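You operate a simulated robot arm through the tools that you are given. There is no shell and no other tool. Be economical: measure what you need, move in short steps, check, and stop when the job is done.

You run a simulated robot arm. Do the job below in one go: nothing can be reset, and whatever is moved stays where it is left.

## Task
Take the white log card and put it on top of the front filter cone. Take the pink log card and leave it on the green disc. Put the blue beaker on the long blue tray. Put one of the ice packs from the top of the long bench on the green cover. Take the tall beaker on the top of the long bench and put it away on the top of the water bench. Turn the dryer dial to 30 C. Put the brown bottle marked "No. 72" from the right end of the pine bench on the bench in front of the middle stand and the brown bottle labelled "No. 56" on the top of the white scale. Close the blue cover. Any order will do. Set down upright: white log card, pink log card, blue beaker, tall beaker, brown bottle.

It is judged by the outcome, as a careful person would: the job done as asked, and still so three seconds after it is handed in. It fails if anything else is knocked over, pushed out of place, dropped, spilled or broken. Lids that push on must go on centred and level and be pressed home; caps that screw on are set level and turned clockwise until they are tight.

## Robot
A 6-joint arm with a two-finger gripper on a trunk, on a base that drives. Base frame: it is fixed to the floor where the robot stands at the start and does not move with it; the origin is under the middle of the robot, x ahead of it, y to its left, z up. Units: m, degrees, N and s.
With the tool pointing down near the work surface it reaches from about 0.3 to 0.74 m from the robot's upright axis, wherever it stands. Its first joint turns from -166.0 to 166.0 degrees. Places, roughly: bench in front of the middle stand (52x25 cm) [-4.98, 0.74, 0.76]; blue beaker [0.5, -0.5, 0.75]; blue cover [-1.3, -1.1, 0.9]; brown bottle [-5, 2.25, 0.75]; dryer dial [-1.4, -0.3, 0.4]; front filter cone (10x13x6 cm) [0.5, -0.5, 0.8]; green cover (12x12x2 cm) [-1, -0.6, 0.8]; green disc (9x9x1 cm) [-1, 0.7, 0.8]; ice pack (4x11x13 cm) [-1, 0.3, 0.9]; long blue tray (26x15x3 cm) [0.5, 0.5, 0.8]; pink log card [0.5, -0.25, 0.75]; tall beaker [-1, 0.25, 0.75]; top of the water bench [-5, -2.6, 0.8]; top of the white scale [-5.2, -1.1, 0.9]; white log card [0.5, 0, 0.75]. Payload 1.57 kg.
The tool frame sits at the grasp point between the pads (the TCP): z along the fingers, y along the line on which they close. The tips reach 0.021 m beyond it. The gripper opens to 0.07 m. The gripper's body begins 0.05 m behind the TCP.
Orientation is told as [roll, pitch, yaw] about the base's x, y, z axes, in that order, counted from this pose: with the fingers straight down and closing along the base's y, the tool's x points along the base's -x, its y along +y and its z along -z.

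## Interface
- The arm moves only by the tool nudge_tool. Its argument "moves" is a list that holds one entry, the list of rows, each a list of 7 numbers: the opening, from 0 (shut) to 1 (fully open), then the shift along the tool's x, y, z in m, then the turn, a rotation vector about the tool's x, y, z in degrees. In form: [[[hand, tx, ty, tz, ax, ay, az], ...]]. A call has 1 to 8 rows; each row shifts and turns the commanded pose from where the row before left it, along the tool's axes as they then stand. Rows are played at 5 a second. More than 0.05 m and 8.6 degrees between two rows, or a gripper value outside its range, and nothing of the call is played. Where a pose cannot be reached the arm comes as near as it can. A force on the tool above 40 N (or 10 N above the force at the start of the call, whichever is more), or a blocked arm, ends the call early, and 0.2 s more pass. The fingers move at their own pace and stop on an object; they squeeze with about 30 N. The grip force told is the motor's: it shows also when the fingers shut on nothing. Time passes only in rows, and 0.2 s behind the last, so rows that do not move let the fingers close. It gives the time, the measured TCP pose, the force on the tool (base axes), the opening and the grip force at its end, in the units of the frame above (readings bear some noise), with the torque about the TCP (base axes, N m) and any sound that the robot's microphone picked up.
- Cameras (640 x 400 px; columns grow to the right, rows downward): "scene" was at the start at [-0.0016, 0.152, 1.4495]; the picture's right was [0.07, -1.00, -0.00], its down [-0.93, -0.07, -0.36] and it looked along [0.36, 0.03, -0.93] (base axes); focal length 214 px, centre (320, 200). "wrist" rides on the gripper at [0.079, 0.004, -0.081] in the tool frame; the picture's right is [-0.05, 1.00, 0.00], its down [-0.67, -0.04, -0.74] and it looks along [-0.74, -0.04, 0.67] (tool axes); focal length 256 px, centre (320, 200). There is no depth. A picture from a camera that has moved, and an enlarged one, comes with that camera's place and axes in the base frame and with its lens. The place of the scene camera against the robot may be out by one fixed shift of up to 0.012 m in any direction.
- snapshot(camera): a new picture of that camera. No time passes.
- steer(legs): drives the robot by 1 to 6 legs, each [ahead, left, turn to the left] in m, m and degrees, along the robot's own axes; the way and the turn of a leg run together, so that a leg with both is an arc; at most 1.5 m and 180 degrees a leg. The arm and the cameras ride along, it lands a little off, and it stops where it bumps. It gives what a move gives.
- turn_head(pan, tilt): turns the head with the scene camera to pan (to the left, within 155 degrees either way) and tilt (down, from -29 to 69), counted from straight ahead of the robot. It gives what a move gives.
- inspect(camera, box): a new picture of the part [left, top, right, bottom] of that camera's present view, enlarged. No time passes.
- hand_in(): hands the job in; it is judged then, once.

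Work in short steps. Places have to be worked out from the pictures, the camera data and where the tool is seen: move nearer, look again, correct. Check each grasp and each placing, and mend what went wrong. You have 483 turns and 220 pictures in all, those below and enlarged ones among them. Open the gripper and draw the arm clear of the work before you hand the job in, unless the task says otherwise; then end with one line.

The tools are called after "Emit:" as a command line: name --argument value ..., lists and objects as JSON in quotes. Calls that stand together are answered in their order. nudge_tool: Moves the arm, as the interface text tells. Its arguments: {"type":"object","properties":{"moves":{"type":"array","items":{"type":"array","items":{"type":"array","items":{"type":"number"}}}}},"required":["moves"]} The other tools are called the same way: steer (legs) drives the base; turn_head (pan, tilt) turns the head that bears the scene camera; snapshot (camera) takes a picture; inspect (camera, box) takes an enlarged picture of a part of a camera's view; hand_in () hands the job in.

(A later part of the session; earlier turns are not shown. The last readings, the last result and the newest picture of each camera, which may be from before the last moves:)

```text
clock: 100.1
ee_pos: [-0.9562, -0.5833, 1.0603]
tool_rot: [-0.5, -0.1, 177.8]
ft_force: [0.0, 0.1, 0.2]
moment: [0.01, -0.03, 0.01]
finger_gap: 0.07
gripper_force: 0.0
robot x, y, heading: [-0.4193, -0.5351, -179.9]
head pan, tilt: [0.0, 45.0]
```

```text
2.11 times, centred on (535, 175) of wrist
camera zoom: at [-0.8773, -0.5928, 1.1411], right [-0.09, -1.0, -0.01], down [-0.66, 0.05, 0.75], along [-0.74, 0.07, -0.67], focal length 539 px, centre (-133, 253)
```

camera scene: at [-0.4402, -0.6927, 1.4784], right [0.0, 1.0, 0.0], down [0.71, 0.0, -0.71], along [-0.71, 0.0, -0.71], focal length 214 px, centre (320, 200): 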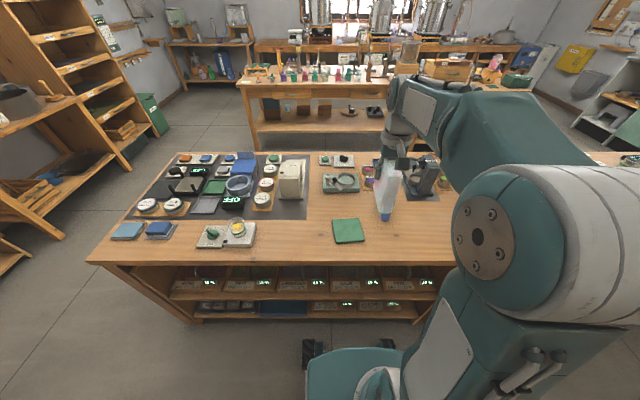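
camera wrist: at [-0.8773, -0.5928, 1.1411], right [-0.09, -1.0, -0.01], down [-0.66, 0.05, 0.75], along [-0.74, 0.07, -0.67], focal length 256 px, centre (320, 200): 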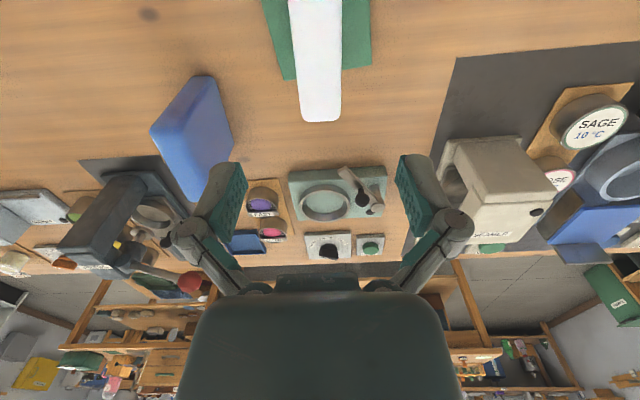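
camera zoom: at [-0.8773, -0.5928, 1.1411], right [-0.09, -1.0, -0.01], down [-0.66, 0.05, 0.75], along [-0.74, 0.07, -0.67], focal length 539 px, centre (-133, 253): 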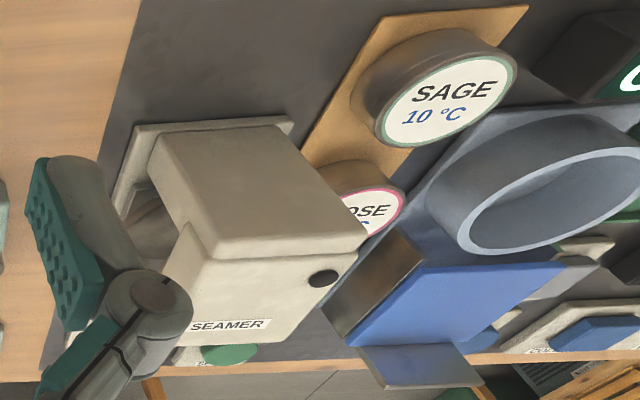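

The blue cover and the dial are reachable only from the far side of the bench. So first I fetch the tall beaker from this side (~(-0.97, 0.13)): drive right and look.

Emit:
steer --legs '[[0, -0.7, 0]]'

Emit:
snapshot --camera "wrist"

Emit:
snapshot --camera "scene"

```text
clock: 103.9
ee_pos: [-0.9664, 0.104, 1.06]
tool_rot: [-0.5, -0.2, 179.3]
ft_force: [0.0, -1.5, -0.6]
moment: [0.02, 0.02, 0.01]
finger_gap: 0.0701
gripper_force: 0.1
robot x, y, heading: [-0.4317, 0.1679, -178.5]
head pan, tilt: [0.0, 45.0]
```

```text
150 pictures are left
camera wrist: at [-0.8866, 0.0971, 1.1406], right [-0.07, -1.0, -0.01], down [-0.67, 0.04, 0.75], along [-0.74, 0.05, -0.67], focal length 256 px, centre (320, 200)
```

wrist: 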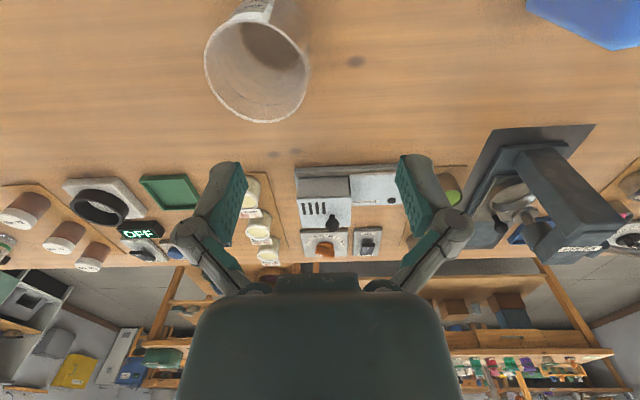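

```text
149 pictures are left
camera scene: at [-0.4472, 0.0054, 1.4779], right [-0.03, 1.0, 0.0], down [0.71, 0.02, -0.71], along [-0.71, -0.02, -0.71], focal length 214 px, centre (320, 200)
```

scene: 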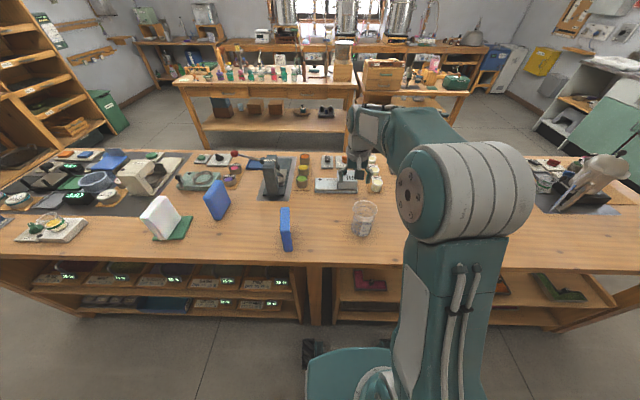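

Rim ≈ (-0.968, 0.154, 0.917), ~8.7 cm wide with the spout on −y, so I grip the +y wall.

Emit:
nudge_tool --moves '[[[1, 0, -0.045, 0, 0, 0, 0], [1, 0, -0.045, 0, 0, 0, 0], [1, 0, 0, 0.04, 0, 0, 0], [1, 0, 0, 0.04, 0, 0, 0], [1, 0, 0, 0, 0, 0, 0]]]'

Emit:
snapshot --camera "wrist"

Emit:
inspect --camera "scene" --box '[310, 150, 430, 250]'

```text
clock: 105.1
ee_pos: [-0.9636, 0.1951, 0.9801]
tool_rot: [-0.4, 0.0, 179.3]
ft_force: [0.5, 1.0, -0.4]
moment: [0.01, -0.01, -0.02]
finger_gap: 0.0699
gripper_force: 0.0
robot x, y, heading: [-0.4351, 0.169, -178.7]
head pan, tilt: [0.0, 45.0]
```

```text
148 pictures are left
camera wrist: at [-0.8842, 0.1897, 1.0605], right [-0.07, -1.0, -0.01], down [-0.66, 0.04, 0.75], along [-0.74, 0.05, -0.67], focal length 256 px, centre (320, 200)
```

wrist: 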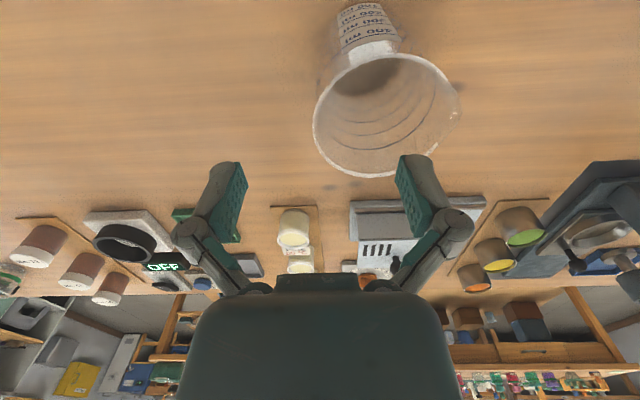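

```text
4.00 times, centred on (370, 200) of scene
camera zoom: at [-0.4473, 0.0085, 1.4782], right [-0.03, 1.0, 0.0], down [0.71, 0.02, -0.71], along [-0.71, -0.02, -0.71], focal length 858 px, centre (120, 200)
```

zoom: 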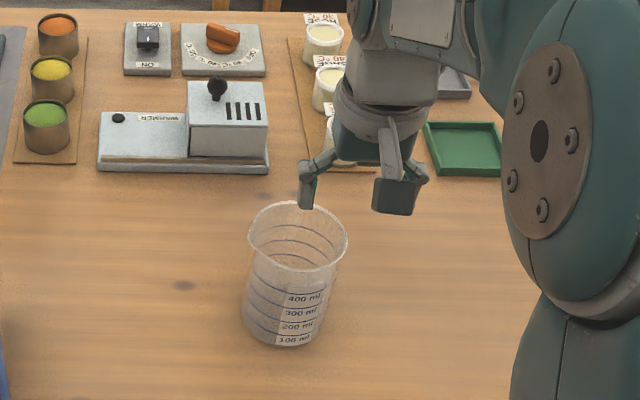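

Correct by (−6, −5) mm, descend to 0.905.

Emit:
nudge_tool --moves '[[[1, -0.006, -0.004, 0.02, 0, 0, 0], [1, 0, 0, 0.03, 0, 0, 0], [1, 0, 0, 0.025, 0, 0, 0], [1, 0, 0, 0, 0, 0, 0]]]'

Emit:
snapshot --camera "wrist"

```text
clock: 106.1
ee_pos: [-0.9706, 0.2013, 0.904]
tool_rot: [-0.4, -0.1, 179.3]
ft_force: [0.2, 0.3, 0.0]
moment: [0.01, 0.02, -0.01]
finger_gap: 0.0704
gripper_force: 0.0
robot x, y, heading: [-0.4362, 0.1724, -178.5]
head pan, tilt: [0.0, 45.0]
```

```text
146 pictures are left
camera wrist: at [-0.8921, 0.195, 0.9853], right [-0.07, -1.0, -0.01], down [-0.66, 0.04, 0.75], along [-0.74, 0.05, -0.67], focal length 256 px, centre (320, 200)
```

wrist: 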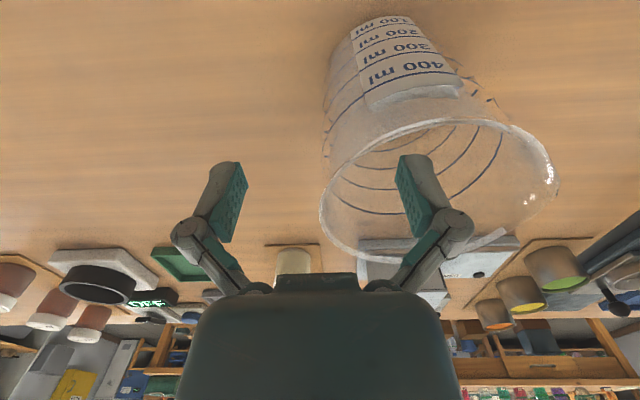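

Inner finger is in the mouth and the wall is midway. Close and lift.

Emit:
nudge_tool --moves '[[[0, 0, 0, 0, 0, 0, 0], [0, 0, 0, 0, 0, 0, 0], [0, 0, 0, 0, 0, 0, 0], [0, 0, 0, 0, 0, 0, 0]]]'

Emit:
nudge_tool --moves '[[[0, 0, 0, -0.02, 0, 0, 0], [0, 0, 0, -0.04, 0, 0, 0], [0, 0, 0, -0.05, 0, 0, 0], [0, 0, 0, -0.05, 0, 0, 0], [0, 0, 0, -0.05, 0, 0, 0], [0, 0, 0, 0, 0, 0, 0]]]'

Emit:
snapshot --camera "wrist"

Emit:
inspect --camera "scene" --box '[300, 100, 440, 220]'

```text
clock: 107.1
ee_pos: [-0.9725, 0.2006, 0.9068]
tool_rot: [-0.5, -0.3, 179.3]
ft_force: [-0.5, 1.3, 16.7]
moment: [-0.4, 0.57, 0.01]
finger_gap: 0.0057
gripper_force: 30.1
robot x, y, heading: [-0.434, 0.1673, -178.2]
head pan, tilt: [0.0, 45.0]
```

```text
clock: 108.5
ee_pos: [-0.9706, 0.1972, 1.1179]
tool_rot: [-0.3, 0.0, 179.2]
ft_force: [-0.4, 0.5, -1.3]
moment: [0.08, 0.01, -0.01]
finger_gap: 0.0057
gripper_force: 30.2
robot x, y, heading: [-0.4318, 0.1735, -178.1]
head pan, tilt: [0.0, 45.0]
```

```text
145 pictures are left
camera wrist: at [-0.8916, 0.1918, 1.1989], right [-0.06, -1.0, -0.01], down [-0.67, 0.04, 0.75], along [-0.74, 0.05, -0.67], focal length 256 px, centre (320, 200)
```

wrist: 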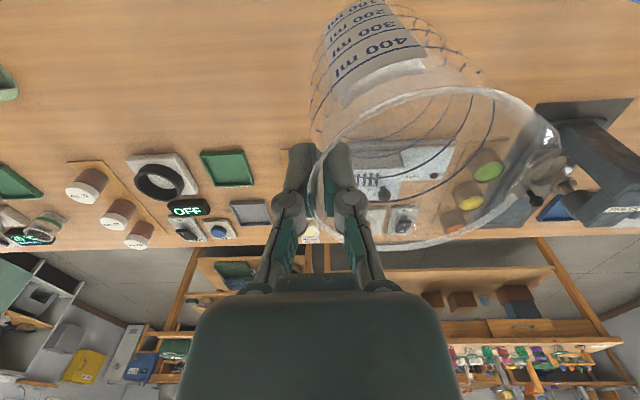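

```text
3.33 times, centred on (370, 160) of scene
camera zoom: at [-0.4473, 0.0085, 1.4782], right [-0.03, 1.0, 0.0], down [0.71, 0.02, -0.71], along [-0.71, -0.02, -0.71], focal length 715 px, centre (153, 333)
```

zoom: 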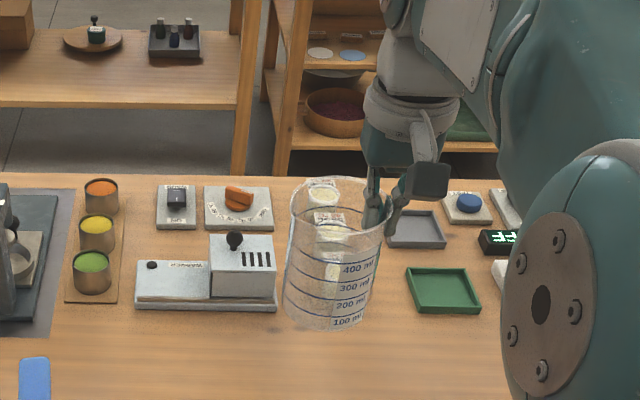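

Held. I retract it close to the robot and raise, then drive left along the bench front toward the bench's left end.

Emit:
nudge_tool --moves '[[[0, 0.04, 0, -0.02, 0, 0, 0], [0, 0.04, 0, -0.02, 0, 0, 0], [0, 0.04, 0, -0.01, 0, 0, 0], [0, 0.03, 0, 0, 0, 0, 0], [0, 0, 0, 0, 0, 0, 0]]]'

Emit:
steer --legs '[[0, 1.2, -1.5], [0, 0.8, 0]]'

Emit:
turn_head --pan 0 --tilt 25

Emit:
snapshot --camera "scene"

```text
clock: 109.7
ee_pos: [-0.8213, 0.1984, 1.1661]
tool_rot: [-0.4, -0.1, 179.3]
ft_force: [0.4, 0.0, -2.0]
moment: [0.07, 0.03, 0.03]
finger_gap: 0.0057
gripper_force: 30.0
robot x, y, heading: [-0.4319, 0.1702, -178.4]
head pan, tilt: [0.0, 45.0]
```

```text
clock: 119.6
ee_pos: [-0.7975, -1.773, 1.1662]
tool_rot: [-0.3, -0.1, 177.7]
ft_force: [0.2, -0.3, -2.3]
moment: [0.04, 0.02, -0.01]
finger_gap: 0.006
gripper_force: 29.6
robot x, y, heading: [-0.4076, -1.818, -180.2]
head pan, tilt: [0.0, 45.0]
```

```text
clock: 120.5
ee_pos: [-0.796, -1.7747, 1.1662]
tool_rot: [-0.4, -0.1, 177.7]
ft_force: [0.1, -0.4, -1.6]
moment: [0.04, 0.0, 0.0]
finger_gap: 0.0059
gripper_force: 30.0
robot x, y, heading: [-0.4081, -1.8156, -179.9]
head pan, tilt: [0.0, 25.0]
```

```text
143 pictures are left
camera scene: at [-0.4393, -1.9751, 1.5087], right [0.0, 1.0, 0.0], down [0.42, 0.0, -0.91], along [-0.91, 0.0, -0.42], focal length 214 px, centre (320, 200)
```

scene: 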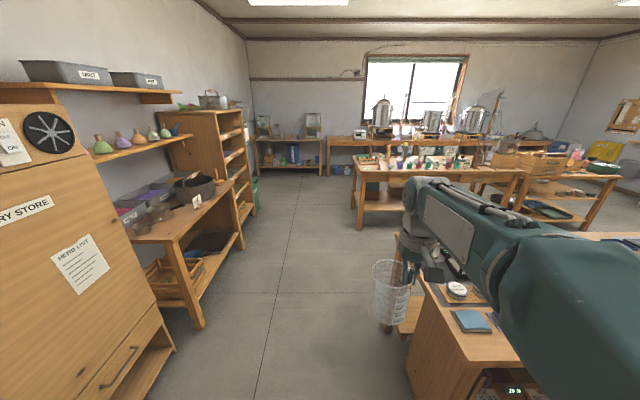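

Corridor is clear around y ≈ -2.1. Drive there and ahead toward the water bench at the back.

Emit:
steer --legs '[[0, 0.35, 0], [1.5, 0, 0], [1.5, 0, 0]]'

Emit:
turn_head --pan 0 --tilt 30

Emit:
snapshot --camera "scene"

```text
clock: 136.8
ee_pos: [-3.7931, -2.1495, 1.1657]
tool_rot: [-0.4, -0.1, 178.4]
ft_force: [-0.8, -0.6, -2.0]
moment: [0.07, 0.01, -0.02]
finger_gap: 0.0061
gripper_force: 30.2
robot x, y, heading: [-3.4049, -2.1864, -179.2]
head pan, tilt: [0.0, 25.0]
```

```text
clock: 137.4
ee_pos: [-3.7931, -2.1501, 1.1669]
tool_rot: [-0.4, -0.1, 178.5]
ft_force: [0.4, 0.0, -1.4]
moment: [0.06, 0.05, -0.01]
finger_gap: 0.0061
gripper_force: 29.9
robot x, y, heading: [-3.4058, -2.1864, -179.4]
head pan, tilt: [0.0, 30.0]
```

```text
142 pictures are left
camera scene: at [-3.4316, -2.345, 1.5008], right [-0.01, 1.0, 0.0], down [0.5, 0.01, -0.87], along [-0.87, -0.01, -0.5], focal length 214 px, centre (320, 200)
```

scene: 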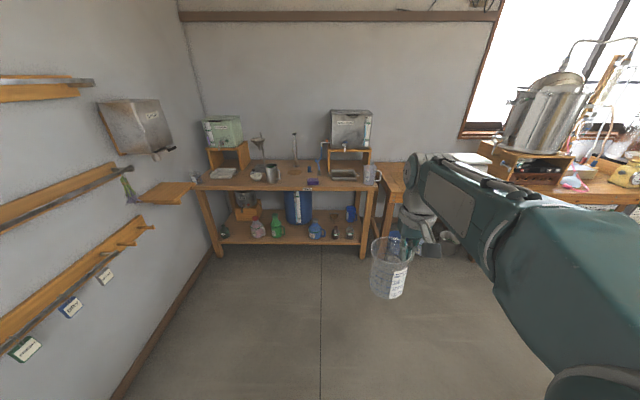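

The water bench is ahead-left. Zoom on it for free space.

Emit:
inspect --camera "scene" --box '[180, 100, 420, 260]'

```text
2.50 times, centred on (300, 180) of scene
camera zoom: at [-3.4316, -2.345, 1.5008], right [-0.01, 1.0, 0.0], down [0.5, 0.01, -0.87], along [-0.87, -0.01, -0.5], focal length 536 px, centre (370, 250)
```

zoom: 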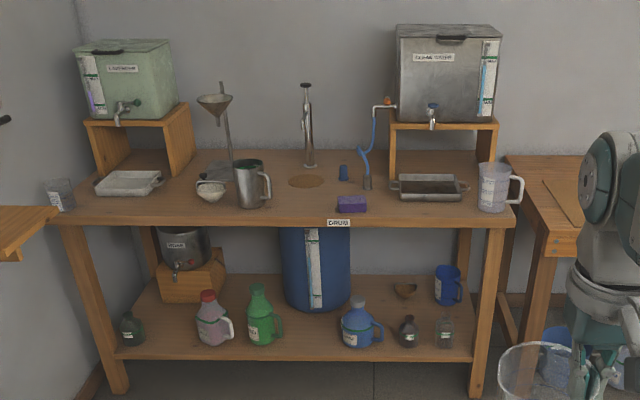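

Free spot between the metal jug and the purple sponge, about (-4.97, -2.57). Drive closer.

Emit:
steer --legs '[[0.5, 0.3, -0.7], [0.42, 0, 0]]'

Emit:
turn_head --pan 0 --tilt 45

Emit:
snapshot --camera "scene"

Emit:
snapshot --camera "wrist"

```text
clock: 142.9
ee_pos: [-4.7178, -2.4469, 1.1668]
tool_rot: [-0.5, -0.1, 177.7]
ft_force: [0.4, 0.3, -2.0]
moment: [0.09, -0.04, -0.01]
finger_gap: 0.006
gripper_force: 30.0
robot x, y, heading: [-4.3308, -2.4875, -179.7]
head pan, tilt: [0.0, 30.0]
```

```text
clock: 143.7
ee_pos: [-4.7175, -2.4465, 1.1661]
tool_rot: [-0.4, -0.1, 177.8]
ft_force: [0.3, 0.6, -0.7]
moment: [0.06, 0.01, 0.0]
finger_gap: 0.0062
gripper_force: 29.8
robot x, y, heading: [-4.3297, -2.4869, -180.1]
head pan, tilt: [0.0, 45.0]
```

```text
140 pictures are left
camera scene: at [-4.3482, -2.6462, 1.4783], right [0.0, 1.0, 0.0], down [0.71, 0.0, -0.71], along [-0.71, 0.0, -0.71], focal length 214 px, centre (320, 200)
```

scene: 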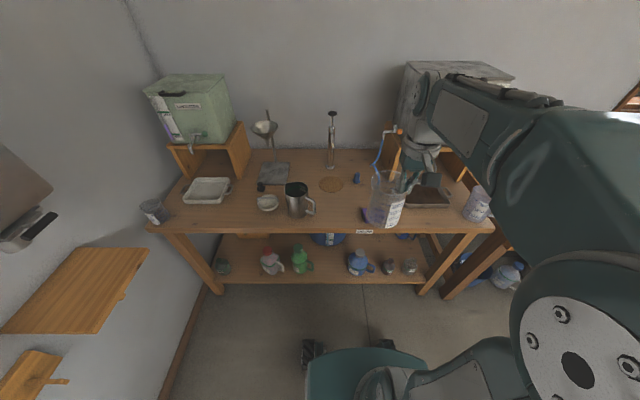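

```text
139 pictures are left
camera wrist: at [-4.6387, -2.4558, 1.2472], right [-0.09, -1.0, -0.01], down [-0.66, 0.06, 0.75], along [-0.74, 0.07, -0.67], focal length 256 px, centre (320, 200)
```

wrist: 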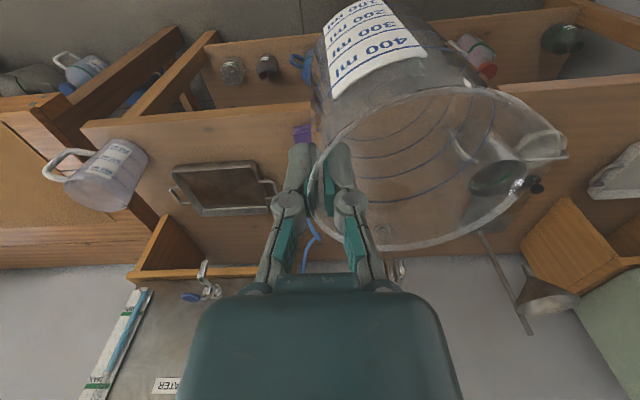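

Spot centre (-4.975, -2.57); carry the beaker there at height.

Emit:
nudge_tool --moves '[[[0, -0.0424, 0.015, 0, 0, 0, 0], [0, -0.0424, 0.015, 0, 0, 0, 0], [0, -0.0424, 0.015, 0, 0, 0, 0], [0, -0.0424, 0.015, 0, 0, 0, 0], [0, -0.0424, 0.015, 0, 0, 0, 0], [0, -0.0424, 0.015, 0, 0, 0, 0], [0, 0, 0, 0.05, 0, 0, 0], [0, 0, 0, 0.05, 0, 0, 0]]]'

Emit:
inspect --camera "scene" --box '[240, 110, 440, 250]'

Emit:
snapshot --camera "wrist"

```text
clock: 145.5
ee_pos: [-4.9757, -2.5275, 1.0653]
tool_rot: [-0.5, -0.1, 177.8]
ft_force: [-0.2, 0.7, -1.1]
moment: [0.05, 0.0, 0.01]
finger_gap: 0.0061
gripper_force: 30.2
robot x, y, heading: [-4.3321, -2.4858, -179.9]
head pan, tilt: [0.0, 45.0]
```

```text
2.86 times, centred on (340, 180) of scene
camera zoom: at [-4.3496, -2.6465, 1.4781], right [0.0, 1.0, 0.0], down [0.71, 0.0, -0.71], along [-0.71, 0.0, -0.71], focal length 613 px, centre (263, 257)
```

zoom: 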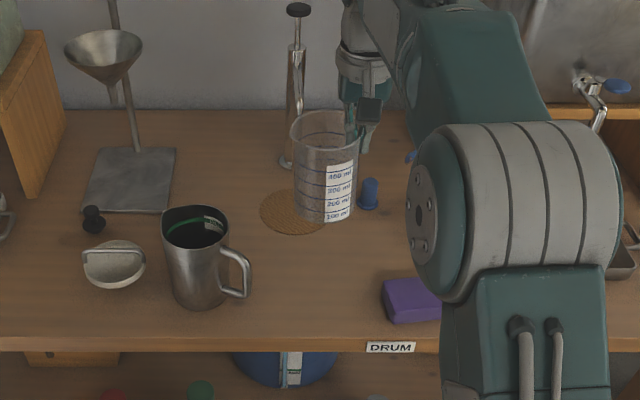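

```text
137 pictures are left
camera wrist: at [-4.8974, -2.5364, 1.1461], right [-0.09, -1.0, -0.01], down [-0.66, 0.06, 0.75], along [-0.74, 0.07, -0.67], focal length 256 px, centre (320, 200)
```

wrist: 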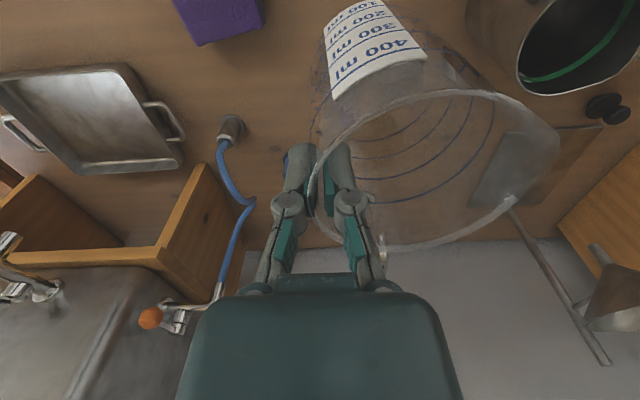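

Predicted landing is in the clear spot. Lower.

Emit:
nudge_tool --moves '[[[0, 0, 0, 0.05, 0, 0, 0], [0, 0, 0, 0.05, 0, 0, 0], [0, 0, 0, 0.03, 0, 0, 0], [0, 0, 0, 0, 0, 0, 0]]]'

Emit:
inspect --camera "scene" --box '[240, 110, 440, 250]'

```text
clock: 146.5
ee_pos: [-4.9763, -2.5261, 0.9345]
tool_rot: [-0.4, -0.1, 177.8]
ft_force: [-0.3, -0.3, -1.3]
moment: [0.05, 0.01, 0.01]
finger_gap: 0.0058
gripper_force: 29.9
robot x, y, heading: [-4.3303, -2.4856, -179.8]
head pan, tilt: [0.0, 45.0]
```

```text
2.86 times, centred on (340, 180) of scene
camera zoom: at [-4.3498, -2.6467, 1.4781], right [0.0, 1.0, 0.0], down [0.71, 0.0, -0.71], along [-0.71, 0.0, -0.71], focal length 613 px, centre (263, 257)
```

zoom: 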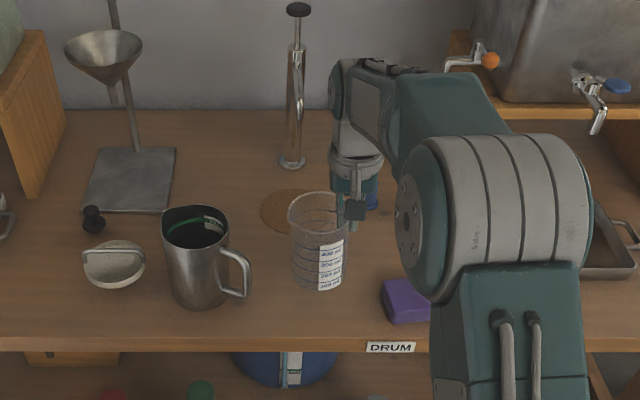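

Fine steps until contact.

Emit:
nudge_tool --moves '[[[0, 0, 0, 0.008, 0, 0, 0], [0, 0, 0, 0.006, 0, 0, 0], [0, 0, 0, 0, 0, 0, 0]]]'

Emit:
nudge_tool --moves '[[[0, 0, 0, 0.004, 0, 0, 0], [0, 0, 0, 0, 0, 0, 0]]]'

Emit:
nudge_tool --moves '[[[0, 0, 0, 0.004, 0, 0, 0], [0, 0, 0, 0, 0, 0, 0]]]'

```text
clock: 147.3
ee_pos: [-4.9761, -2.5266, 0.9222]
tool_rot: [-0.4, -0.1, 177.8]
ft_force: [-0.3, 0.0, -1.2]
moment: [0.05, -0.01, 0.02]
finger_gap: 0.0057
gripper_force: 30.2
robot x, y, heading: [-4.3321, -2.4863, -180.0]
head pan, tilt: [0.0, 45.0]
```

```text
clock: 147.9
ee_pos: [-4.9753, -2.526, 0.918]
tool_rot: [-0.5, 0.0, 177.8]
ft_force: [-0.6, 0.3, -0.9]
moment: [0.04, 0.03, -0.01]
finger_gap: 0.0061
gripper_force: 30.0
robot x, y, heading: [-4.3272, -2.4843, -179.8]
head pan, tilt: [0.0, 45.0]
```

```text
clock: 148.5
ee_pos: [-4.9764, -2.5257, 0.9147]
tool_rot: [-0.5, -0.1, 177.8]
ft_force: [-0.5, -0.6, -2.1]
moment: [0.08, -0.02, 0.0]
finger_gap: 0.0061
gripper_force: 29.9
robot x, y, heading: [-4.3302, -2.4856, -179.7]
head pan, tilt: [0.0, 45.0]
```

No contact yet; continue.

Emit:
nudge_tool --moves '[[[0, 0, 0, 0.004, 0, 0, 0], [0, 0, 0, 0, 0, 0, 0]]]'

Emit:
nudge_tool --moves '[[[0, 0, 0, 0.003, 0, 0, 0], [0, 0, 0, 0, 0, 0, 0]]]'

Emit:
nudge_tool --moves '[[[0, 0, 0, 0.003, 0, 0, 0], [0, 0, 0, 0, 0, 0, 0]]]'

```text
clock: 149.1
ee_pos: [-4.9767, -2.525, 0.9108]
tool_rot: [-0.5, -0.1, 177.9]
ft_force: [-0.3, -0.8, -1.7]
moment: [0.06, -0.01, 0.01]
finger_gap: 0.0064
gripper_force: 29.9
robot x, y, heading: [-4.3282, -2.4838, -179.9]
head pan, tilt: [0.0, 45.0]
```

```text
clock: 149.7
ee_pos: [-4.9755, -2.5261, 0.9081]
tool_rot: [-0.5, -0.2, 177.8]
ft_force: [0.2, -0.5, -0.8]
moment: [0.06, -0.01, 0.0]
finger_gap: 0.0062
gripper_force: 30.3
robot x, y, heading: [-4.3315, -2.4892, -180.0]
head pan, tilt: [0.0, 45.0]
```

```text
clock: 150.3
ee_pos: [-4.9754, -2.5262, 0.9036]
tool_rot: [-0.5, -0.1, 177.8]
ft_force: [0.5, 0.8, -1.6]
moment: [0.08, 0.0, 0.01]
finger_gap: 0.006
gripper_force: 30.0
robot x, y, heading: [-4.329, -2.4867, -180.1]
head pan, tilt: [0.0, 45.0]
```

Emit:
inspect --camera "scene" --box '[280, 160, 400, 240]'

Emit:
nudge_tool --moves '[[[0, 0, 0, 0.003, 0, 0, 0], [0, 0, 0, 0, 0, 0, 0]]]'

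Emit:
nudge_tool --moves '[[[0, 0, 0, 0.003, 0, 0, 0], [0, 0, 0, 0, 0, 0, 0]]]'

Emit:
nudge_tool --moves '[[[0, 0, 0, 0.003, 0, 0, 0], [0, 0, 0, 0, 0, 0, 0]]]'

```text
5.00 times, centred on (340, 200) of scene
camera zoom: at [-4.3498, -2.6466, 1.4781], right [0.0, 1.0, 0.0], down [0.71, 0.0, -0.71], along [-0.71, 0.0, -0.71], focal length 1072 px, centre (220, 200)
```

zoom: 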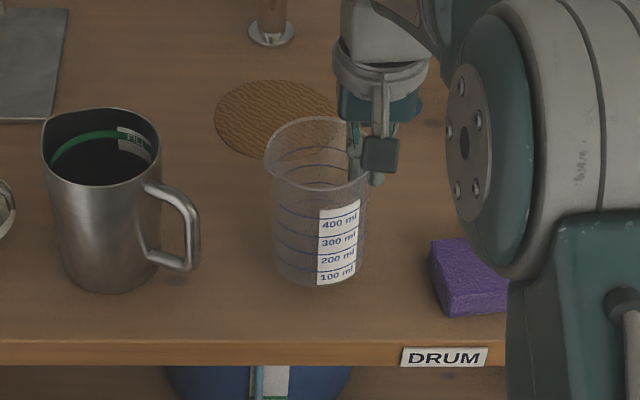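

```text
clock: 150.9
ee_pos: [-4.9743, -2.5238, 0.8997]
tool_rot: [-0.4, 0.0, 177.8]
ft_force: [0.4, -0.3, -1.0]
moment: [0.07, -0.01, -0.03]
finger_gap: 0.0059
gripper_force: 29.8
robot x, y, heading: [-4.3268, -2.4833, -180.0]
head pan, tilt: [0.0, 45.0]
```

```text
clock: 151.5
ee_pos: [-4.9746, -2.5235, 0.8987]
tool_rot: [-0.3, -0.1, 177.9]
ft_force: [-0.8, 0.7, -1.4]
moment: [0.08, -0.01, -0.01]
finger_gap: 0.0059
gripper_force: 29.7
robot x, y, heading: [-4.3315, -2.4868, -179.9]
head pan, tilt: [0.0, 45.0]
```

```text
clock: 152.1
ee_pos: [-4.9756, -2.5252, 0.8954]
tool_rot: [-0.4, -0.1, 177.8]
ft_force: [-0.3, -0.9, -0.9]
moment: [0.05, 0.0, 0.01]
finger_gap: 0.0059
gripper_force: 29.8
robot x, y, heading: [-4.3326, -2.4858, -180.0]
head pan, tilt: [0.0, 45.0]
```

Still no contact; the bench is lower than reckoned. Continue.

Emit:
nudge_tool --moves '[[[0, 0, 0, 0.003, 0, 0, 0], [0, 0, 0, 0.002, 0, 0, 0], [0, 0, 0, 0, 0, 0, 0]]]'

Emit:
nudge_tool --moves '[[[0, 0, 0, 0.003, 0, 0, 0], [0, 0, 0, 0, 0, 0, 0]]]'

Emit:
nudge_tool --moves '[[[0, 0, 0, 0.003, 0, 0, 0], [0, 0, 0, 0, 0, 0, 0]]]'

Emit:
nudge_tool --moves '[[[0, 0, 0, 0.002, 0, 0, 0], [0, 0, 0, 0, 0, 0, 0]]]'

```text
clock: 152.9
ee_pos: [-4.9739, -2.5262, 0.89]
tool_rot: [-0.3, -0.1, 177.8]
ft_force: [-0.6, 0.1, -1.2]
moment: [0.02, 0.03, -0.02]
finger_gap: 0.0059
gripper_force: 30.4
robot x, y, heading: [-4.3311, -2.4866, -179.7]
head pan, tilt: [0.0, 45.0]
```

```text
clock: 153.5
ee_pos: [-4.9758, -2.5233, 0.8869]
tool_rot: [-0.3, -0.1, 177.8]
ft_force: [1.0, 0.4, -0.8]
moment: [-0.01, -0.03, 0.03]
finger_gap: 0.0061
gripper_force: 29.7
robot x, y, heading: [-4.3286, -2.4888, -180.0]
head pan, tilt: [0.0, 45.0]
```

```text
clock: 154.1
ee_pos: [-4.9754, -2.5232, 0.8855]
tool_rot: [-0.4, -0.2, 177.7]
ft_force: [1.8, 3.8, 11.4]
moment: [-0.2, 0.12, 0.01]
finger_gap: 0.0062
gripper_force: 30.4
robot x, y, heading: [-4.3273, -2.489, -179.8]
head pan, tilt: [0.0, 45.0]
```

```text
clock: 154.7
ee_pos: [-4.9756, -2.5237, 0.8861]
tool_rot: [-0.4, -0.3, 177.8]
ft_force: [2.0, 4.7, 32.7]
moment: [-0.26, -0.17, 0.04]
finger_gap: 0.006
gripper_force: 30.1
robot x, y, heading: [-4.3316, -2.4852, -180.0]
head pan, tilt: [0.0, 45.0]
```

Contact. Relax and release, rise.

Emit:
nudge_tool --moves '[[[0, 0, 0, -0.002, 0, 0, 0], [0.3, 0, 0, 0, 0, 0, 0], [0.7, 0, 0, 0, 0, 0, 0], [0.7, 0, 0, 0, 0, 0, 0], [0.7, 0, 0, -0.04, 0, 0, 0], [0.7, 0, 0, -0.05, 0, 0, 0], [0.7, 0, 0, -0.05, 0, 0, 0], [0.7, 0, 0, -0.05, 0, 0, 0]]]'

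Emit:
inspect --camera "scene" --box '[240, 110, 440, 250]'

```text
clock: 156.5
ee_pos: [-4.9771, -2.5242, 1.0737]
tool_rot: [-0.4, 0.0, 177.8]
ft_force: [-0.4, 0.0, -0.8]
moment: [-0.02, 0.01, 0.0]
finger_gap: 0.0492
gripper_force: 0.1
robot x, y, heading: [-4.3288, -2.4868, -179.9]
head pan, tilt: [0.0, 45.0]
```

```text
2.86 times, centred on (340, 180) of scene
camera zoom: at [-4.3496, -2.6465, 1.4782], right [0.0, 1.0, 0.0], down [0.71, 0.0, -0.71], along [-0.71, 0.0, -0.71], focal length 613 px, centre (263, 257)
```

zoom: 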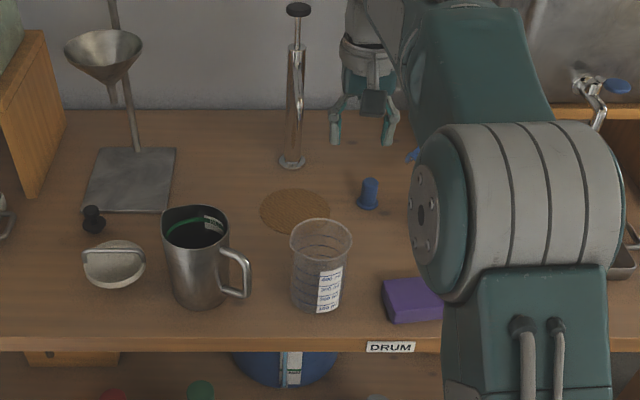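

Tall beaker stands on the water bench. Retract, back off, and look to the right along the back benches.

Emit:
nudge_tool --moves '[[[1, 0.045, 0, -0.01, 0, 0, 0], [1, 0.045, 0, -0.01, 0, 0, 0], [1, 0.045, 0, -0.01, 0, 0, 0], [1, 0.045, 0, -0.01, 0, 0, 0], [1, 0.045, 0, 0, 0, 0, 0], [1, 0.03, 0, 0, 0, 0, 0]]]'

Emit:
steer --legs '[[-0.25, 0, 0]]'

Emit:
turn_head --pan -55 --tilt 25

Emit:
snapshot --camera "scene"

Emit:
turn_head --pan -110 --tilt 25

Emit:
snapshot --camera "scene"

```text
clock: 157.9
ee_pos: [-4.719, -2.5355, 1.1123]
tool_rot: [-0.3, -0.1, 177.8]
ft_force: [-0.5, -0.1, 0.7]
moment: [-0.01, -0.03, -0.02]
finger_gap: 0.0698
gripper_force: 0.1
robot x, y, heading: [-4.3273, -2.4861, -179.8]
head pan, tilt: [0.0, 45.0]
```

```text
clock: 159.7
ee_pos: [-4.4705, -2.5346, 1.1136]
tool_rot: [-0.4, -0.2, 177.5]
ft_force: [0.8, 0.2, 0.9]
moment: [0.02, 0.01, -0.03]
finger_gap: 0.0698
gripper_force: 0.0
robot x, y, heading: [-4.0774, -2.4833, 179.8]
head pan, tilt: [0.0, 45.0]
```

```text
clock: 161.0
ee_pos: [-4.4705, -2.5338, 1.1138]
tool_rot: [-0.3, -0.1, 177.6]
ft_force: [-0.5, 0.5, 0.0]
moment: [-0.03, -0.03, 0.0]
finger_gap: 0.0698
gripper_force: 0.2
robot x, y, heading: [-4.0777, -2.485, 180.2]
head pan, tilt: [-55.0, 25.0]
```

```text
133 pictures are left
camera scene: at [-4.0702, -2.5709, 1.5088], right [0.82, 0.57, 0.0], down [0.24, -0.35, -0.91], along [-0.52, 0.74, -0.42], focal length 214 px, centre (320, 200)
```

scene: 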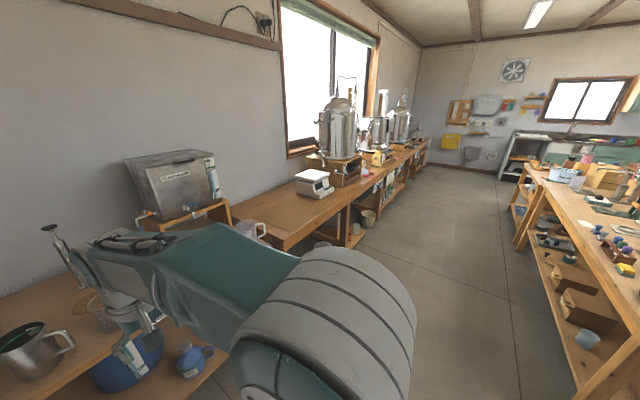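

```text
clock: 162.2
ee_pos: [-4.4708, -2.5347, 1.1129]
tool_rot: [-0.4, -0.1, 177.5]
ft_force: [0.2, -0.3, 0.4]
moment: [0.02, -0.02, 0.01]
finger_gap: 0.0698
gripper_force: 0.0
robot x, y, heading: [-4.0792, -2.4823, 179.9]
head pan, tilt: [-110.0, 25.0]
```

```text
132 pictures are left
camera scene: at [-3.9858, -2.5598, 1.5089], right [0.94, -0.34, 0.0], down [-0.14, -0.4, -0.91], along [0.31, 0.85, -0.42], focal length 214 px, centre (320, 200)
```

scene: 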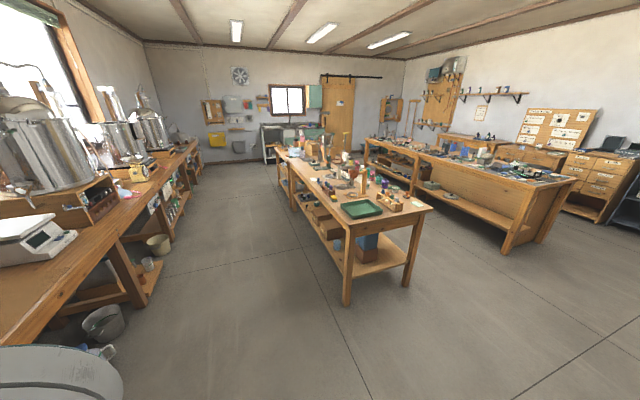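

The corridor between benches is clear. Drive right along it to the right end of the back bench.

Emit:
steer --legs '[[0, -1.5, 0], [0, -1.5, 0], [0, -1.4, 0]]'

Emit:
turn_head --pan 0 --tilt 35

Emit:
snapshot --camera "scene"

```text
clock: 183.0
ee_pos: [-4.4775, 1.8051, 1.1132]
tool_rot: [-0.5, -0.2, 178.6]
ft_force: [-0.8, 0.5, -1.0]
moment: [-0.01, 0.01, 0.01]
finger_gap: 0.0699
gripper_force: 0.0
robot x, y, heading: [-4.0884, 1.8639, -179.1]
head pan, tilt: [-110.0, 25.0]
```

```text
clock: 184.9
ee_pos: [-4.4767, 1.8051, 1.1138]
tool_rot: [-0.3, -0.2, 178.6]
ft_force: [0.3, -0.5, -0.2]
moment: [0.02, 0.01, 0.01]
finger_gap: 0.0701
gripper_force: 0.1
robot x, y, heading: [-4.089, 1.8601, -179.2]
head pan, tilt: [0.0, 35.0]
```

```text
131 pictures are left
camera scene: at [-4.111, 1.6995, 1.493], right [-0.02, 1.0, 0.0], down [0.57, 0.01, -0.82], along [-0.82, -0.01, -0.57], focal length 214 px, centre (320, 200)
```

scene: 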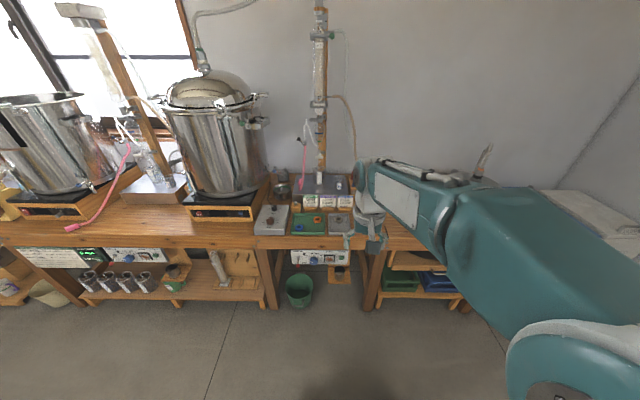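

Zoom on the bottles near the column, then shift right.

Emit:
inspect --camera "scene" --box '[240, 150, 400, 270]'

Emit:
steer --legs '[[0, -0.55, 0]]'

Emit:
snapshot --camera "scene"

Emit:
snapshot --camera "wrist"

```text
3.33 times, centred on (320, 210) of scene
camera zoom: at [-4.111, 1.6995, 1.493], right [-0.02, 1.0, 0.0], down [0.57, 0.01, -0.82], along [-0.82, -0.01, -0.57], focal length 715 px, centre (320, 167)
```

zoom: 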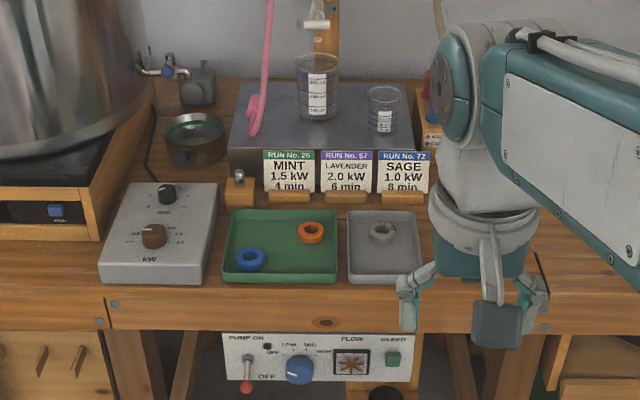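

```text
clock: 188.1
ee_pos: [-4.4867, 2.3532, 1.1142]
tool_rot: [-0.6, -0.2, 178.9]
ft_force: [0.2, 0.3, -0.7]
moment: [0.0, -0.02, -0.05]
finger_gap: 0.0701
gripper_force: 0.0
robot x, y, heading: [-4.0973, 2.41, -178.9]
head pan, tilt: [0.0, 35.0]
```

```text
129 pictures are left
camera scene: at [-4.1205, 2.2487, 1.4926], right [-0.02, 1.0, 0.0], down [0.57, 0.01, -0.82], along [-0.82, -0.02, -0.57], focal length 214 px, centre (320, 200)
```

scene: 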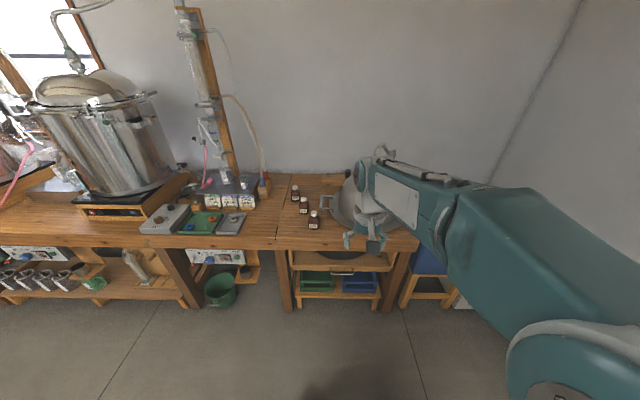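

```text
128 pictures are left
camera wrist: at [-4.4083, 2.3467, 1.194], right [-0.07, -1.0, -0.01], down [-0.66, 0.04, 0.75], along [-0.74, 0.06, -0.67], focal length 256 px, centre (320, 200)
```

wrist: 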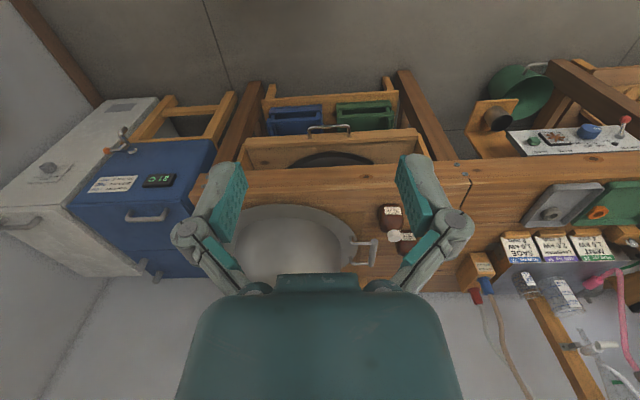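

Three small brown bottles in a row. Zoom to read labels.

Emit:
inspect --camera "scene" --box '[265, 165, 365, 240]'

Emit:
inspect --camera "wrist" --box '[350, 190, 450, 270]'

```text
5.33 times, centred on (315, 202) of scene
camera zoom: at [-4.1205, 2.2487, 1.4926], right [-0.02, 1.0, 0.0], down [0.57, 0.01, -0.82], along [-0.82, -0.02, -0.57], focal length 1144 px, centre (347, 187)
```

zoom: 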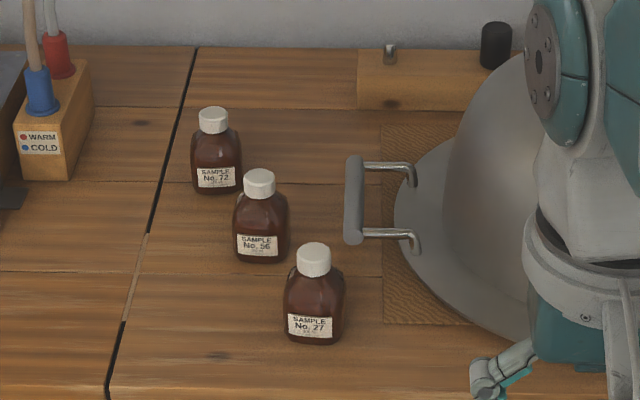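

```text
5.00 times, centred on (400, 230) of wrist
camera zoom: at [-4.4083, 2.3467, 1.194], right [-0.07, -1.0, -0.01], down [-0.66, 0.04, 0.75], along [-0.74, 0.06, -0.67], focal length 1280 px, centre (-80, 50)
```

zoom: 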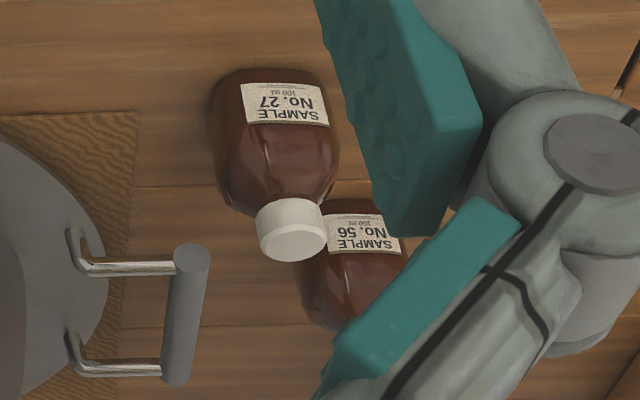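

No. 72 is at the back (≈(-5.165, 2.08)), No. 56 in the middle, No. 27 front. Drive up to the bench for No. 72.

Emit:
steer --legs '[[0.37, 0.35, -1.0]]'

Emit:
turn_head --pan 0 --tilt 45

Emit:
snapshot --camera "wrist"

Emit:
snapshot --camera "scene"

```text
clock: 191.1
ee_pos: [-4.8555, 2.0028, 1.1138]
tool_rot: [-0.4, 0.0, 178.2]
ft_force: [-0.2, 0.4, 0.1]
moment: [0.01, -0.03, 0.03]
finger_gap: 0.0698
gripper_force: 0.1
robot x, y, heading: [-4.4677, 2.0553, -179.5]
head pan, tilt: [0.0, 35.0]
```

```text
clock: 191.8
ee_pos: [-4.8554, 2.0032, 1.116]
tool_rot: [-0.4, -0.1, 178.3]
ft_force: [0.3, 0.1, 0.4]
moment: [0.04, 0.03, -0.03]
finger_gap: 0.07
gripper_force: 0.0
robot x, y, heading: [-4.4684, 2.0553, -179.5]
head pan, tilt: [0.0, 45.0]
```

```text
125 pictures are left
camera wrist: at [-4.7765, 1.9946, 1.1942], right [-0.08, -1.0, -0.01], down [-0.66, 0.05, 0.75], along [-0.74, 0.07, -0.67], focal length 256 px, centre (320, 200)
```

wrist: 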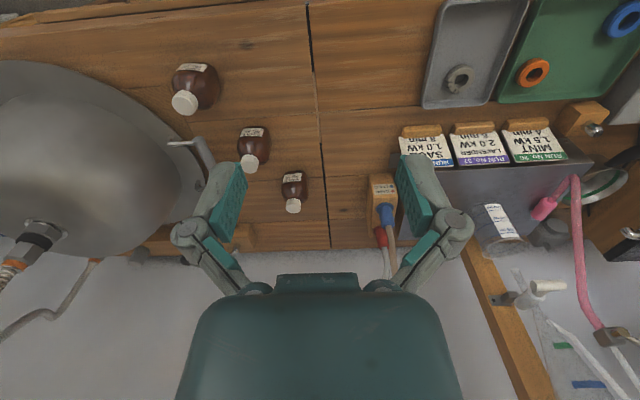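

```text
124 pictures are left
camera scene: at [-4.4831, 1.8943, 1.4782], right [-0.01, 1.0, 0.0], down [0.71, 0.01, -0.71], along [-0.71, -0.01, -0.71], focal length 214 px, centre (320, 200)
```

scene: 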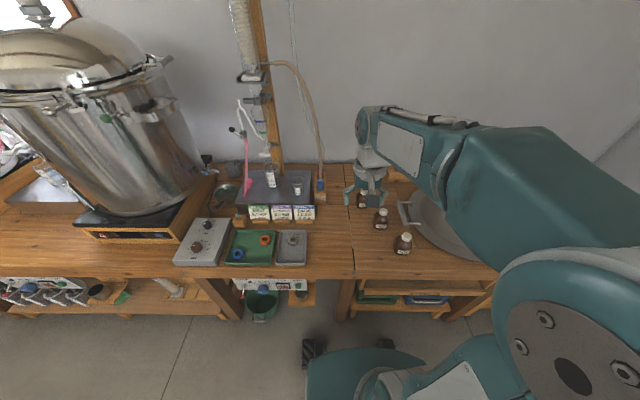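

No. 72's cap is at about (-5.169, 2.085). Move above it.

Emit:
nudge_tool --moves '[[[1, -0.045, -0.0104, 0.012, 0, 0, 0], [1, -0.045, -0.0104, 0.012, 0, 0, 0], [1, -0.045, -0.0104, 0.012, 0, 0, 0], [1, -0.045, -0.0104, 0.012, 0, 0, 0], [1, -0.045, -0.0104, 0.012, 0, 0, 0], [1, -0.045, -0.0104, 0.012, 0, 0, 0], [1, -0.045, -0.0104, 0.012, 0, 0, 0], [1, 0, 0, 0.03, 0, 0, 0]]]'

Emit:
snapshot --camera "wrist"

```text
clock: 193.6
ee_pos: [-5.1691, 2.0883, 0.9999]
tool_rot: [-0.4, 0.0, 178.2]
ft_force: [0.1, 0.0, 0.5]
moment: [-0.01, 0.02, -0.03]
finger_gap: 0.0701
gripper_force: 0.0
robot x, y, heading: [-4.4653, 2.054, -179.5]
head pan, tilt: [0.0, 45.0]
```

```text
123 pictures are left
camera wrist: at [-5.0902, 2.0802, 1.082], right [-0.08, -1.0, -0.01], down [-0.66, 0.05, 0.75], along [-0.74, 0.07, -0.67], focal length 256 px, centre (320, 200)
```

wrist: 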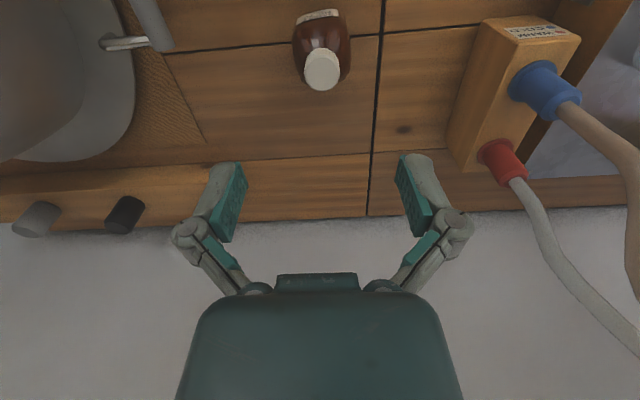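

Aligned within 5 mm. Descend to 0.92 and check again.

Emit:
nudge_tool --moves '[[[1, -0.005, 0.001, 0.04, 0, 0, 0], [1, 0, 0, 0.04, 0, 0, 0], [1, 0, 0, 0, 0, 0, 0]]]'

Emit:
snapshot --camera "wrist"

```text
clock: 194.4
ee_pos: [-5.1726, 2.0868, 0.9201]
tool_rot: [-0.4, -0.1, 178.2]
ft_force: [-0.8, -0.2, -0.3]
moment: [0.0, -0.01, 0.01]
finger_gap: 0.0701
gripper_force: 0.1
robot x, y, heading: [-4.4667, 2.0562, -179.3]
head pan, tilt: [0.0, 45.0]
```

```text
122 pictures are left
camera wrist: at [-5.0939, 2.0791, 1.0008], right [-0.08, -1.0, -0.01], down [-0.66, 0.05, 0.75], along [-0.74, 0.07, -0.67], focal length 256 px, centre (320, 200)
```

wrist: 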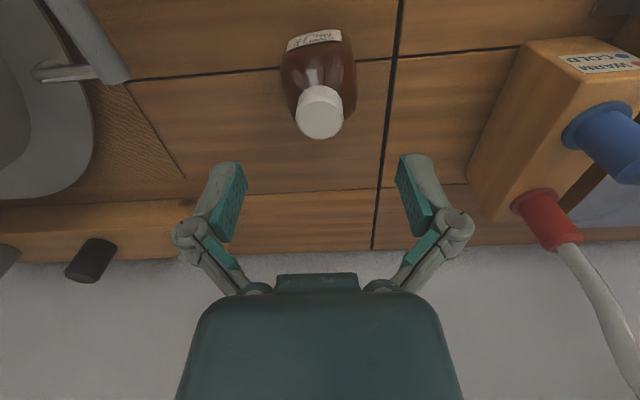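

Shift −4 mm and descend to ~0.813; then close on the body.

Emit:
nudge_tool --moves '[[[1, -0.004, 0, 0.04, 0, 0, 0], [1, 0, 0, 0.04, 0, 0, 0], [1, 0, 0, 0.027, 0, 0, 0], [1, 0, 0, 0, 0, 0, 0]]]'

Emit:
snapshot --camera "wrist"

```text
clock: 195.4
ee_pos: [-5.1771, 2.088, 0.8113]
tool_rot: [-0.2, -0.1, 178.2]
ft_force: [0.1, -0.6, -0.4]
moment: [-0.03, 0.01, 0.0]
finger_gap: 0.0699
gripper_force: 0.1
robot x, y, heading: [-4.4675, 2.0547, -179.4]
head pan, tilt: [0.0, 45.0]
```

```text
121 pictures are left
camera wrist: at [-5.0989, 2.0793, 0.8928], right [-0.08, -1.0, -0.01], down [-0.66, 0.05, 0.75], along [-0.74, 0.07, -0.67], focal length 256 px, centre (320, 200)
```

wrist: 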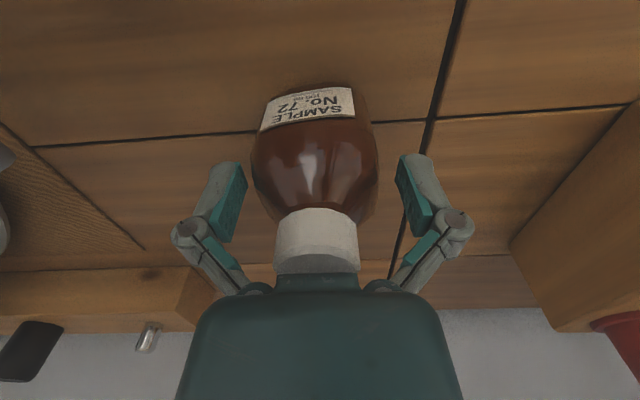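

Bottle is between the fingers. Close and lift.

Emit:
nudge_tool --moves '[[[0, 0, 0, 0, 0, 0, 0], [0, 0, 0, 0, 0, 0, 0], [0, 0, 0, 0, 0, 0, 0]]]'

Emit:
nudge_tool --moves '[[[0, 0, 0, -0.02, 0, 0, 0], [0, 0, 0, -0.04, 0, 0, 0], [0, 0, 0, -0.05, 0, 0, 0], [0, 0, 0, -0.05, 0, 0, 0], [0, 0, 0, -0.05, 0, 0, 0], [0, 0, 0, -0.05, 0, 0, 0], [0, 0, 0, 0, 0, 0, 0]]]'

Emit:
snapshot --camera "wrist"

```text
clock: 196.2
ee_pos: [-5.1782, 2.0876, 0.8137]
tool_rot: [-0.3, -0.2, 178.2]
ft_force: [-1.2, 1.2, 7.0]
moment: [0.06, 0.03, 0.06]
finger_gap: 0.0588
gripper_force: 29.9
robot x, y, heading: [-4.4638, 2.0581, -179.6]
head pan, tilt: [0.0, 45.0]
```

```text
clock: 197.8
ee_pos: [-5.1598, 2.08, 1.0668]
tool_rot: [-0.4, -0.1, 178.2]
ft_force: [0.9, -0.8, -1.8]
moment: [0.0, -0.01, 0.01]
finger_gap: 0.0584
gripper_force: 30.5
out of reach, approached as far as the arm can: row 6
robot x, y, heading: [-4.4658, 2.0582, -179.4]
head pan, tilt: [0.0, 45.0]
```

```text
120 pictures are left
camera wrist: at [-5.0808, 2.0723, 1.1484], right [-0.08, -1.0, -0.01], down [-0.66, 0.05, 0.75], along [-0.74, 0.07, -0.67], focal length 256 px, centre (320, 200)
```

wrist: 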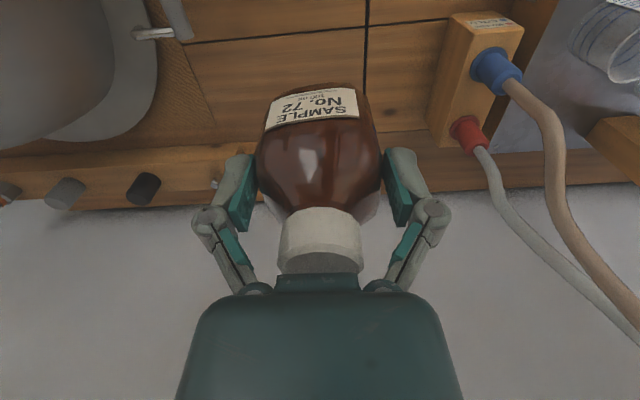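

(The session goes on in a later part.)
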